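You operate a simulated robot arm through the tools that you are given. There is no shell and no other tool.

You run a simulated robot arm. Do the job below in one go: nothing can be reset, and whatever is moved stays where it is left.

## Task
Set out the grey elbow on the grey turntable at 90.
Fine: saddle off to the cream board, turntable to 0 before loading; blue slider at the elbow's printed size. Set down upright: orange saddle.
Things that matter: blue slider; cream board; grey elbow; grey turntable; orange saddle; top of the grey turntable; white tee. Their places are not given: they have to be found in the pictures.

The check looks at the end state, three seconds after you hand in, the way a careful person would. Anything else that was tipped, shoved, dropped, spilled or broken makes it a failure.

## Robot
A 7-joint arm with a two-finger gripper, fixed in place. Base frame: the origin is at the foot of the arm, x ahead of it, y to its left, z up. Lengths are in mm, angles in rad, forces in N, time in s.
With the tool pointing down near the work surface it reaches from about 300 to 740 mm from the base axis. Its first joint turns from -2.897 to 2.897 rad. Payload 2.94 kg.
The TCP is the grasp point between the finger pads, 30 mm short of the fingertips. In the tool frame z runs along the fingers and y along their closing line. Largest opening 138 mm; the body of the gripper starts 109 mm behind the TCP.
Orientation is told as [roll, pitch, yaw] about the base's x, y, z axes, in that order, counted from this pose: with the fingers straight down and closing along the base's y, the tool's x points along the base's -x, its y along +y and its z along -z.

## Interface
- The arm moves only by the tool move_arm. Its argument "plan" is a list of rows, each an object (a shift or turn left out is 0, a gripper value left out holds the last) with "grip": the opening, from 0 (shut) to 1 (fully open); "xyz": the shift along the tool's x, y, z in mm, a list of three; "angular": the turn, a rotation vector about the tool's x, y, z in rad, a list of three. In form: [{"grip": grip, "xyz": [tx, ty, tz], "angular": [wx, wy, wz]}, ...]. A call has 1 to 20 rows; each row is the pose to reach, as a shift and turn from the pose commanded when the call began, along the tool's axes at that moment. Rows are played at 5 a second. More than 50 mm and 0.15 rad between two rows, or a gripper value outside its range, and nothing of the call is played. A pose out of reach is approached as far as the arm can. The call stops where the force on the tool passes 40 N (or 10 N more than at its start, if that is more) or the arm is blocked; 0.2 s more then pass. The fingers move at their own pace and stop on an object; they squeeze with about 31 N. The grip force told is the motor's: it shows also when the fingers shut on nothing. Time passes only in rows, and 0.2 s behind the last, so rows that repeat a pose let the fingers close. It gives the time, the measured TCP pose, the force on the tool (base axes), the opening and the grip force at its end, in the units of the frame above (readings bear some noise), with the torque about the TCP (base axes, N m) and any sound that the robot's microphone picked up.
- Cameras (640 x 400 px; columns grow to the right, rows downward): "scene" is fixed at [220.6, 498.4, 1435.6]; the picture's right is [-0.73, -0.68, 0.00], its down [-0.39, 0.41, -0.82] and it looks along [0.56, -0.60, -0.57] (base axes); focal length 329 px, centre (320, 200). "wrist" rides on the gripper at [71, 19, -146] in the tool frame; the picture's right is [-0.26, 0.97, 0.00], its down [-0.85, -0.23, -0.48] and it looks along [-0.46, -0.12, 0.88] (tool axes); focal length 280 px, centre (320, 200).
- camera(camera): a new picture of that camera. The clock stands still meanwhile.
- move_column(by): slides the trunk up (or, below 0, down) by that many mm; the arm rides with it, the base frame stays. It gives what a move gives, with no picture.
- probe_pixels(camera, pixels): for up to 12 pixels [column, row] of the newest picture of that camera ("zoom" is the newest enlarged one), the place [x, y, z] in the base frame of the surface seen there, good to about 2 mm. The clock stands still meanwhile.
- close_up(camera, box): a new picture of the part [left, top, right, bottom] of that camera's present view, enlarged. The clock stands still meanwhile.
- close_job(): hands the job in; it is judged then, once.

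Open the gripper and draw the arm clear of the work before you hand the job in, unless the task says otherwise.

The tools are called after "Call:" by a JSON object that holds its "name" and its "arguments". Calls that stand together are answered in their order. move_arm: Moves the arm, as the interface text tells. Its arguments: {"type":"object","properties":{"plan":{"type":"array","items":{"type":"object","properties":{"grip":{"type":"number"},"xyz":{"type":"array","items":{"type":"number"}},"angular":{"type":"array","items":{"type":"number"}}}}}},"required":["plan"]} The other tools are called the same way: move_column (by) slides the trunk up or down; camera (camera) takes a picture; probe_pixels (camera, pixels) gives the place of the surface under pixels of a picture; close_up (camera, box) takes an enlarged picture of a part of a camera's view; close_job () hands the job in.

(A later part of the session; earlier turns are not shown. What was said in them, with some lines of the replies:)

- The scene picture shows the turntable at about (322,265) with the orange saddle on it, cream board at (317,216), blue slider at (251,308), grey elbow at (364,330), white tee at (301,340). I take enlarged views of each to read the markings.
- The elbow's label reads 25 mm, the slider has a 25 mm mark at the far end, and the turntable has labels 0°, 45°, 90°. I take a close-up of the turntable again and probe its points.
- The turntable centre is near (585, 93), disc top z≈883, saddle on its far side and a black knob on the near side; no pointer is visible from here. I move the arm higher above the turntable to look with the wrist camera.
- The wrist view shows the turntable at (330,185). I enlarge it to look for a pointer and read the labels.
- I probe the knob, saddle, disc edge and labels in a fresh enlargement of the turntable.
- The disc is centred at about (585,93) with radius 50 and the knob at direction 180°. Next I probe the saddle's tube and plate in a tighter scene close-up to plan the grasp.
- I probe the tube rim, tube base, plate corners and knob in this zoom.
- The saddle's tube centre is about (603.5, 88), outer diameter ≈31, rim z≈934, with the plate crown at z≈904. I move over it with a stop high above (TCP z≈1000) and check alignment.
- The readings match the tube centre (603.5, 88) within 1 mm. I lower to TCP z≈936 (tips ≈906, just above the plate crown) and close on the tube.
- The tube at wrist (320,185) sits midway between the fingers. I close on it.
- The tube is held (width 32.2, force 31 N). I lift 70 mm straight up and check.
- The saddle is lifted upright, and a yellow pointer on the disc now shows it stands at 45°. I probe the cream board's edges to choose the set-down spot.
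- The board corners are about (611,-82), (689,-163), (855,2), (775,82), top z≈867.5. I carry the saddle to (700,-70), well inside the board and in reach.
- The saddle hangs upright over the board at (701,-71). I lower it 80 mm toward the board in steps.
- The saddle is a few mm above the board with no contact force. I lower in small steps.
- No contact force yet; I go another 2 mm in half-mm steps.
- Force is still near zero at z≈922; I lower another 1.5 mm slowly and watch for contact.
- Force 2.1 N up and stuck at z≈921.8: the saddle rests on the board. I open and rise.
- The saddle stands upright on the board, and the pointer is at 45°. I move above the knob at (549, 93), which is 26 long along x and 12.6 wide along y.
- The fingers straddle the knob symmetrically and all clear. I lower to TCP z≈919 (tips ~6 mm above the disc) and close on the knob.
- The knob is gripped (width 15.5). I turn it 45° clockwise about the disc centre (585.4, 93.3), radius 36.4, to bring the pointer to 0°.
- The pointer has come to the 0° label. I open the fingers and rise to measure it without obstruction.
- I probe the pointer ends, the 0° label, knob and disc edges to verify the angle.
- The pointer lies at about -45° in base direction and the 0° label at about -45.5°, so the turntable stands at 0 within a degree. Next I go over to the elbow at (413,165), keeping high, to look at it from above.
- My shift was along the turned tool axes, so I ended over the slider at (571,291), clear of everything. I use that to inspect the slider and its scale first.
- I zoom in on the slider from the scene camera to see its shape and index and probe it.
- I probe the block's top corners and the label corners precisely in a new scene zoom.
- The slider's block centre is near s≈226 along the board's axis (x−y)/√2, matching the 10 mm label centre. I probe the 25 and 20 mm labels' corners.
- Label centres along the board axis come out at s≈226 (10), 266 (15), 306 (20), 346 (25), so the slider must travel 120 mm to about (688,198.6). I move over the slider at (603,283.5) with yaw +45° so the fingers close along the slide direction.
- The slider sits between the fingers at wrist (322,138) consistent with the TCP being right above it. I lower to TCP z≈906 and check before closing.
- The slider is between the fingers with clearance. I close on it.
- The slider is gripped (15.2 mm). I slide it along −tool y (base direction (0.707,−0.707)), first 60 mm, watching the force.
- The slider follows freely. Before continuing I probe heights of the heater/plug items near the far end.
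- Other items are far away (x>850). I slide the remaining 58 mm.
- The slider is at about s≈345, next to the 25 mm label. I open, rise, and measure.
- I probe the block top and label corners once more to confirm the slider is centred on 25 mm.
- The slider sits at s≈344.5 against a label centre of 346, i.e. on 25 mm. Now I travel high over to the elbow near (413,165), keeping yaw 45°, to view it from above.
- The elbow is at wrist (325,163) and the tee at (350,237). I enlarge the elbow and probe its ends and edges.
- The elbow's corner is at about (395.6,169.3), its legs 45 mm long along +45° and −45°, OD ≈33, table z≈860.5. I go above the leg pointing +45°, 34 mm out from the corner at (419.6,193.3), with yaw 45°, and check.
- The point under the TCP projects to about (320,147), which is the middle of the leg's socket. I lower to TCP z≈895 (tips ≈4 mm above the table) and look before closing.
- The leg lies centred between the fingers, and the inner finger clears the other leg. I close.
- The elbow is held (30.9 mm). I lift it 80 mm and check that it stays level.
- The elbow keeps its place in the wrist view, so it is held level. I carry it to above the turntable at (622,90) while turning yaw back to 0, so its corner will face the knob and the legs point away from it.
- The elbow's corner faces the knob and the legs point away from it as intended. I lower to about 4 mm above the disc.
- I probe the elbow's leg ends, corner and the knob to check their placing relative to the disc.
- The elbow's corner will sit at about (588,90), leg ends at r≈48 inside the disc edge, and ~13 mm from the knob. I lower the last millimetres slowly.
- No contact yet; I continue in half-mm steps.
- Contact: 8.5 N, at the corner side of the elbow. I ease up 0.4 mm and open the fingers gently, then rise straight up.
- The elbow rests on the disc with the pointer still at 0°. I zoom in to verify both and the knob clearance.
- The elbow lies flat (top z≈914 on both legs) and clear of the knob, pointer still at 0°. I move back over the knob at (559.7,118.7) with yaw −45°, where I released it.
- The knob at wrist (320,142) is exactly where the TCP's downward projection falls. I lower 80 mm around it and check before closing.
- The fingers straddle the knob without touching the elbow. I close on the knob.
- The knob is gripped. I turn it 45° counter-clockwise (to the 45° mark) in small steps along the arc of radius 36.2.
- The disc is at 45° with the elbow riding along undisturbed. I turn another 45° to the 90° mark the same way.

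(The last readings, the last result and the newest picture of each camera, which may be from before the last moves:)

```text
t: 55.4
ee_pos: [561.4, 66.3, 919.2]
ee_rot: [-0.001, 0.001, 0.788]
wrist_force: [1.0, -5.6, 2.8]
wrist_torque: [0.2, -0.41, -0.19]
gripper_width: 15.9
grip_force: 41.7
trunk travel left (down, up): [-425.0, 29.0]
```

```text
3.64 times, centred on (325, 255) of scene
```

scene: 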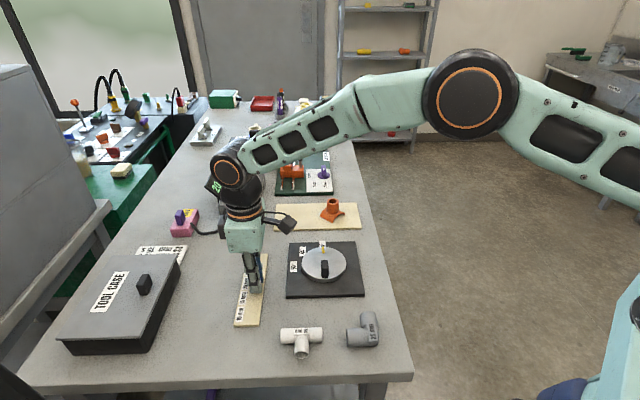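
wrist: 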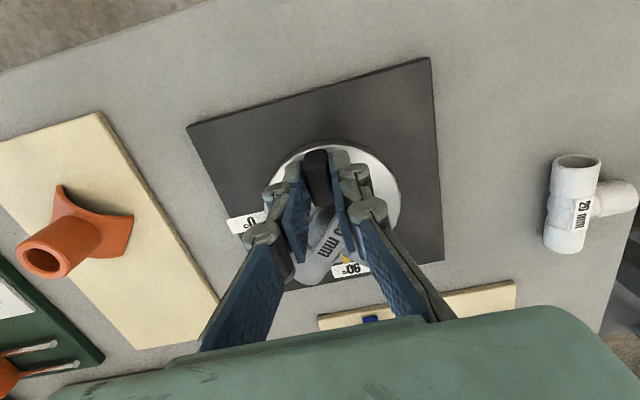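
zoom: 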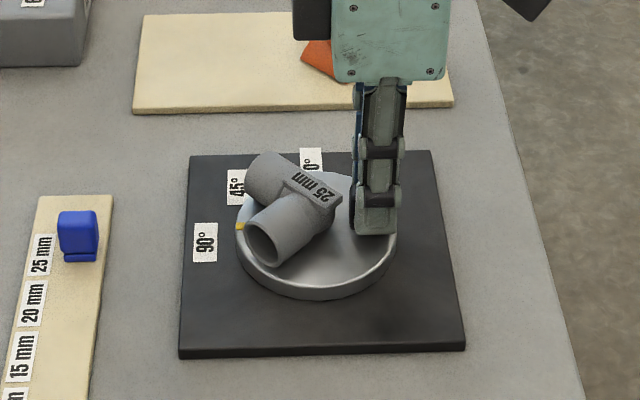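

The pointer, just visible at zoom (240,226), is at the 90° label. I open, rise straight up and measure.

Call:
{"name": "move_arm", "arguments": {"plan": [{"grip": 0.15}, {"grip": 0.25}, {"grip": 0.35}, {"grip": 0.35, "xyz": [0, 0, -10]}, {"xyz": [0, 0, -40]}, {"xyz": [0, 0, -85]}, {"xyz": [0, 0, -130]}, {"xyz": [0, 0, -130]}]}}

Call:
{"name": "close_up", "arguments": {"camera": "wrist", "box": [220, 70, 430, 240]}}

Call:
{"name": "close_up", "arguments": {"camera": "scene", "box": [280, 220, 370, 310]}}

```text
t: 57.2
ee_pos: [562.0, 66.6, 1048.9]
ee_rot: [0.0, -0.001, 0.786]
wrist_force: [-0.1, -0.7, 0.1]
wrist_torque: [0.02, -0.02, 0.0]
gripper_width: 48.4
grip_force: 0.0
trunk travel left (down, up): [-425.0, 29.0]
```

```text
2.35 times, centred on (325, 155) of wrist
```

zoom: 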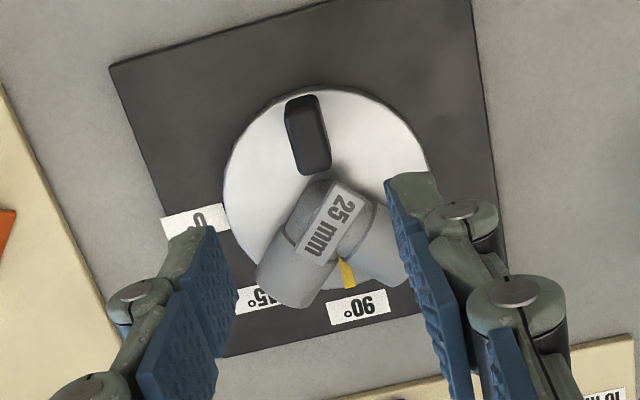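

```text
4.44 times, centred on (325, 265) of scene
```

zoom: 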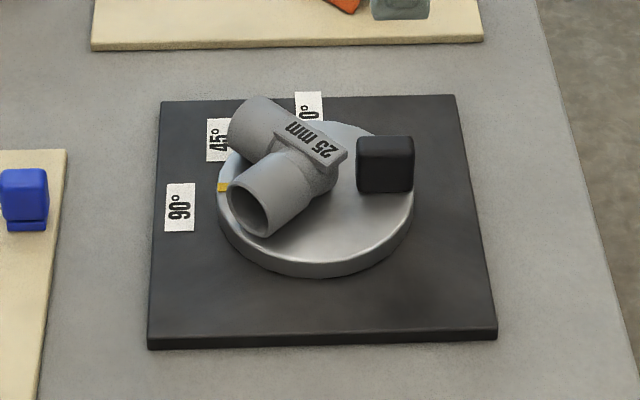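

I probe the pointer end, the 90° label and the knob to compute the angle.

Call:
{"name": "probe_pixels", "arguments": {"camera": "zoom", "pixels": [[221, 187], [226, 187], [180, 207], [168, 186], [192, 186], [168, 229], [192, 229], [362, 145], [408, 145], [385, 141], [362, 185], [408, 185]]}}

Call:
{"name": "close_up", "arguments": {"camera": "wrist", "box": [270, 90, 390, 220]}}

```text
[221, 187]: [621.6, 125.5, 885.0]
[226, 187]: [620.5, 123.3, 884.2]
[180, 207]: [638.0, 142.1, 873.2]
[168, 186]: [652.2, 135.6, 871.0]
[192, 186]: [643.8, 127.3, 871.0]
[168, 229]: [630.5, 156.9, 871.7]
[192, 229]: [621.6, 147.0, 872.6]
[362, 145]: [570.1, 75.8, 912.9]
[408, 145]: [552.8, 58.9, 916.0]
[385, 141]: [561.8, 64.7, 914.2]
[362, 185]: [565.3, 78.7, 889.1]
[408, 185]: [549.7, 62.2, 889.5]
```

```text
3.08 times, centred on (330, 155) of wrist
```

zoom: 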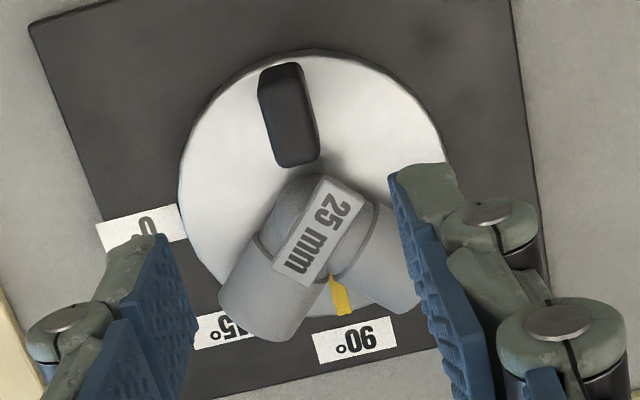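

I probe the same features from the wrist zoom to cross-check (pointer at (335,280)–(346,312), label corners, disc edge points).

Call:
{"name": "probe_pixels", "arguments": {"camera": "zoom", "pixels": [[334, 282], [340, 297], [345, 311], [355, 340], [316, 335], [391, 318], [397, 345], [321, 362], [182, 170], [230, 85], [330, 52], [440, 150]]}}

Call:
{"name": "probe_pixels", "arguments": {"camera": "zoom", "pixels": [[265, 75], [300, 68], [278, 160], [314, 155], [288, 115], [270, 130], [190, 240], [205, 120], [280, 60], [400, 85], [425, 115], [185, 210]]}}

```text
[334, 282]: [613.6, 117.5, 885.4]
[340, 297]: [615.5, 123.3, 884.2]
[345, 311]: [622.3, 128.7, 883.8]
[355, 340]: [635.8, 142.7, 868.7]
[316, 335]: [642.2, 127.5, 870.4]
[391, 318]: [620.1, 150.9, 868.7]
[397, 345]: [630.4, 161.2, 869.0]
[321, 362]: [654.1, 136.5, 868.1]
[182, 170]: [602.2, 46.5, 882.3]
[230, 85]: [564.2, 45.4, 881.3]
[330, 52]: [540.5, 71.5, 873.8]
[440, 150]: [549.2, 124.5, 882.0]
```

```text
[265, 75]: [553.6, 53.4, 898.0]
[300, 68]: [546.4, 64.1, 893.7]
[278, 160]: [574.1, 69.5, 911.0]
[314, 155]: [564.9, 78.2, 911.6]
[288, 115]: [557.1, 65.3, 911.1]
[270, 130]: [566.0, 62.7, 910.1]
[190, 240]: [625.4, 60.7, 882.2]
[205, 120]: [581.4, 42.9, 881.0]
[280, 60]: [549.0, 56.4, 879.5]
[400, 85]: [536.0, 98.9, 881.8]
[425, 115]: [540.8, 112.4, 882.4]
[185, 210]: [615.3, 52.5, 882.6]
```

The computed pointer direction is about 44–45.5° against the 90° label's 44.6°, so the turntable stands at 90 within about a degree, with the elbow still lying on it. I rise, open the gripper and withdraw towards the start pose.

Call:
{"name": "move_arm", "arguments": {"plan": [{"xyz": [0, 0, -30], "grip": 0.35}, {"xyz": [0, 0, -70]}, {"xyz": [20, -8, -105], "angular": [0, 0, 0.1], "grip": 1}, {"xyz": [45, -18, -135], "angular": [0, 0, 0.22]}, {"xyz": [70, -29, -155], "angular": [0, 0, 0.34]}, {"xyz": [95, -39, -170], "angular": [0, 0, 0.46]}, {"xyz": [118, -49, -180], "angular": [0, 0, 0.58]}, {"xyz": [132, -55, -180], "angular": [0, 0, 0.7]}, {"xyz": [140, -58, -180], "angular": [0, 0, 0.785]}, {"xyz": [140, -58, -180], "angular": [0, 0, 0.785]}]}}

Call:
{"name": "camera", "arguments": {"camera": "scene"}}

Call:
{"name": "camera", "arguments": {"camera": "wrist"}}

```text
t: 59.4
ee_pos: [503.5, -74.1, 1229.6]
ee_rot: [0.0, 0.0, -0.002]
wrist_force: [-0.5, -0.5, -0.1]
wrist_torque: [-0.02, 0.01, 0.01]
gripper_width: 138.2
grip_force: 0.0
trunk travel left (down, up): [-425.0, 29.0]
```

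```text
taken
```

scene: 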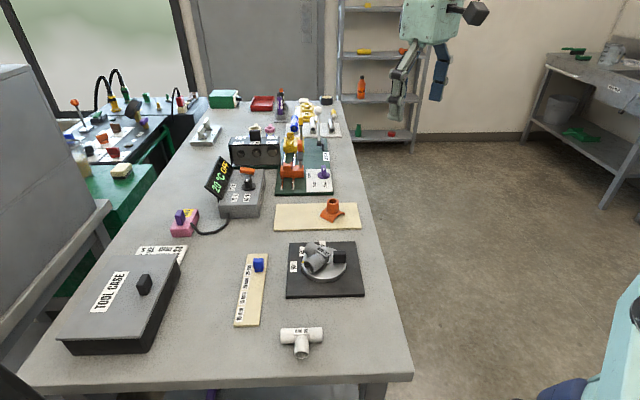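

```text
taken
```

wrist: 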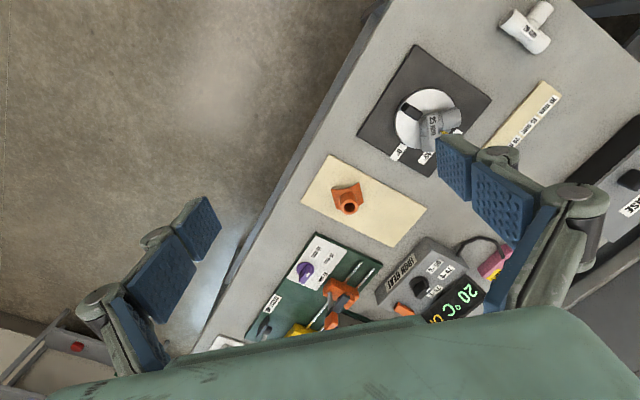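

All other items stand as before; the arm is clear. I take final close-ups of the turntable, slider and saddle.

Call:
{"name": "close_up", "arguments": {"camera": "scene", "box": [285, 230, 365, 300]}}

Call:
{"name": "close_up", "arguments": {"camera": "scene", "box": [230, 245, 280, 330]}}

Call:
{"name": "close_up", "arguments": {"camera": "scene", "box": [265, 190, 370, 240]}}

```text
5.71 times, centred on (325, 265) of scene
```

zoom: 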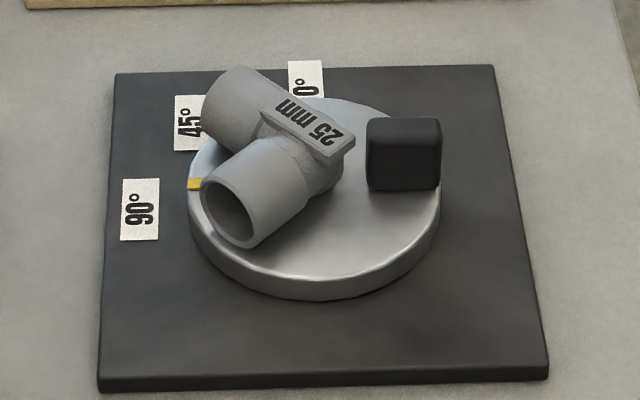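

```text
4.71 times, centred on (255, 288) of scene
```

zoom: 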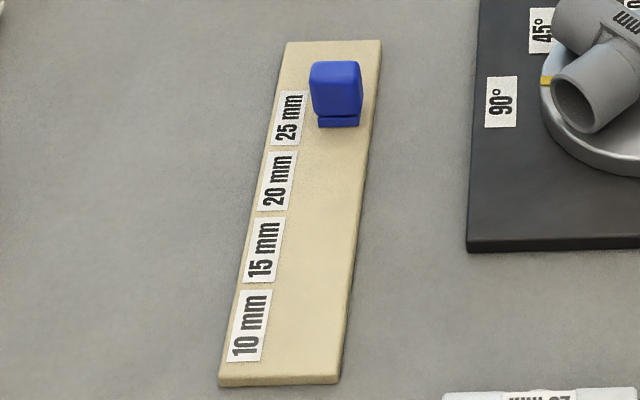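

```text
6.10 times, centred on (318, 215) of scene
```

zoom: 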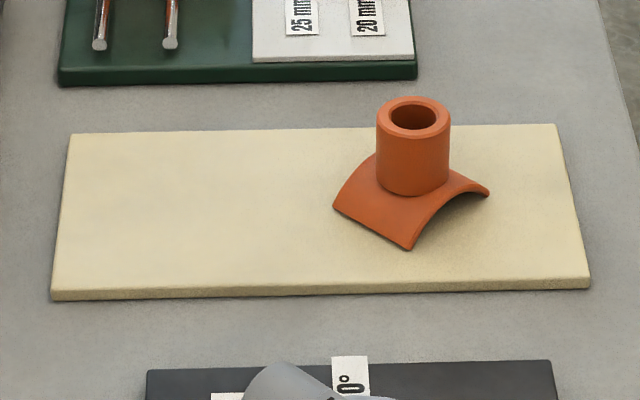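

The saddle stands upright on the cream board, the slider is at 25 mm, and the turntable's pointer lines up with 90° carrying the elbow. The tee and everything else are untouched and the arm is clear, so I hand the job in.

Call:
{"name": "close_job", "arguments": {}}

```text
The job is handed in.
```

The job is handed in. The grey elbow lies flat on the turntable, and the pointer is within about a degree of the 90° mark.

- **Orange saddle:** it was taken off first and stands upright on the cream board.
- **Turntable:** it was turned to 0° (within about a degree) before the elbow was loaded. It was then turned to 90° with the elbow on it.
- **Blue slider:** it is at 25 mm, the elbow's printed size, about 1 mm short of the centre of that label.
- **Everything else:** I saw no change in the white tee or the other items. The gripper is open and the arm is back near its start pose.
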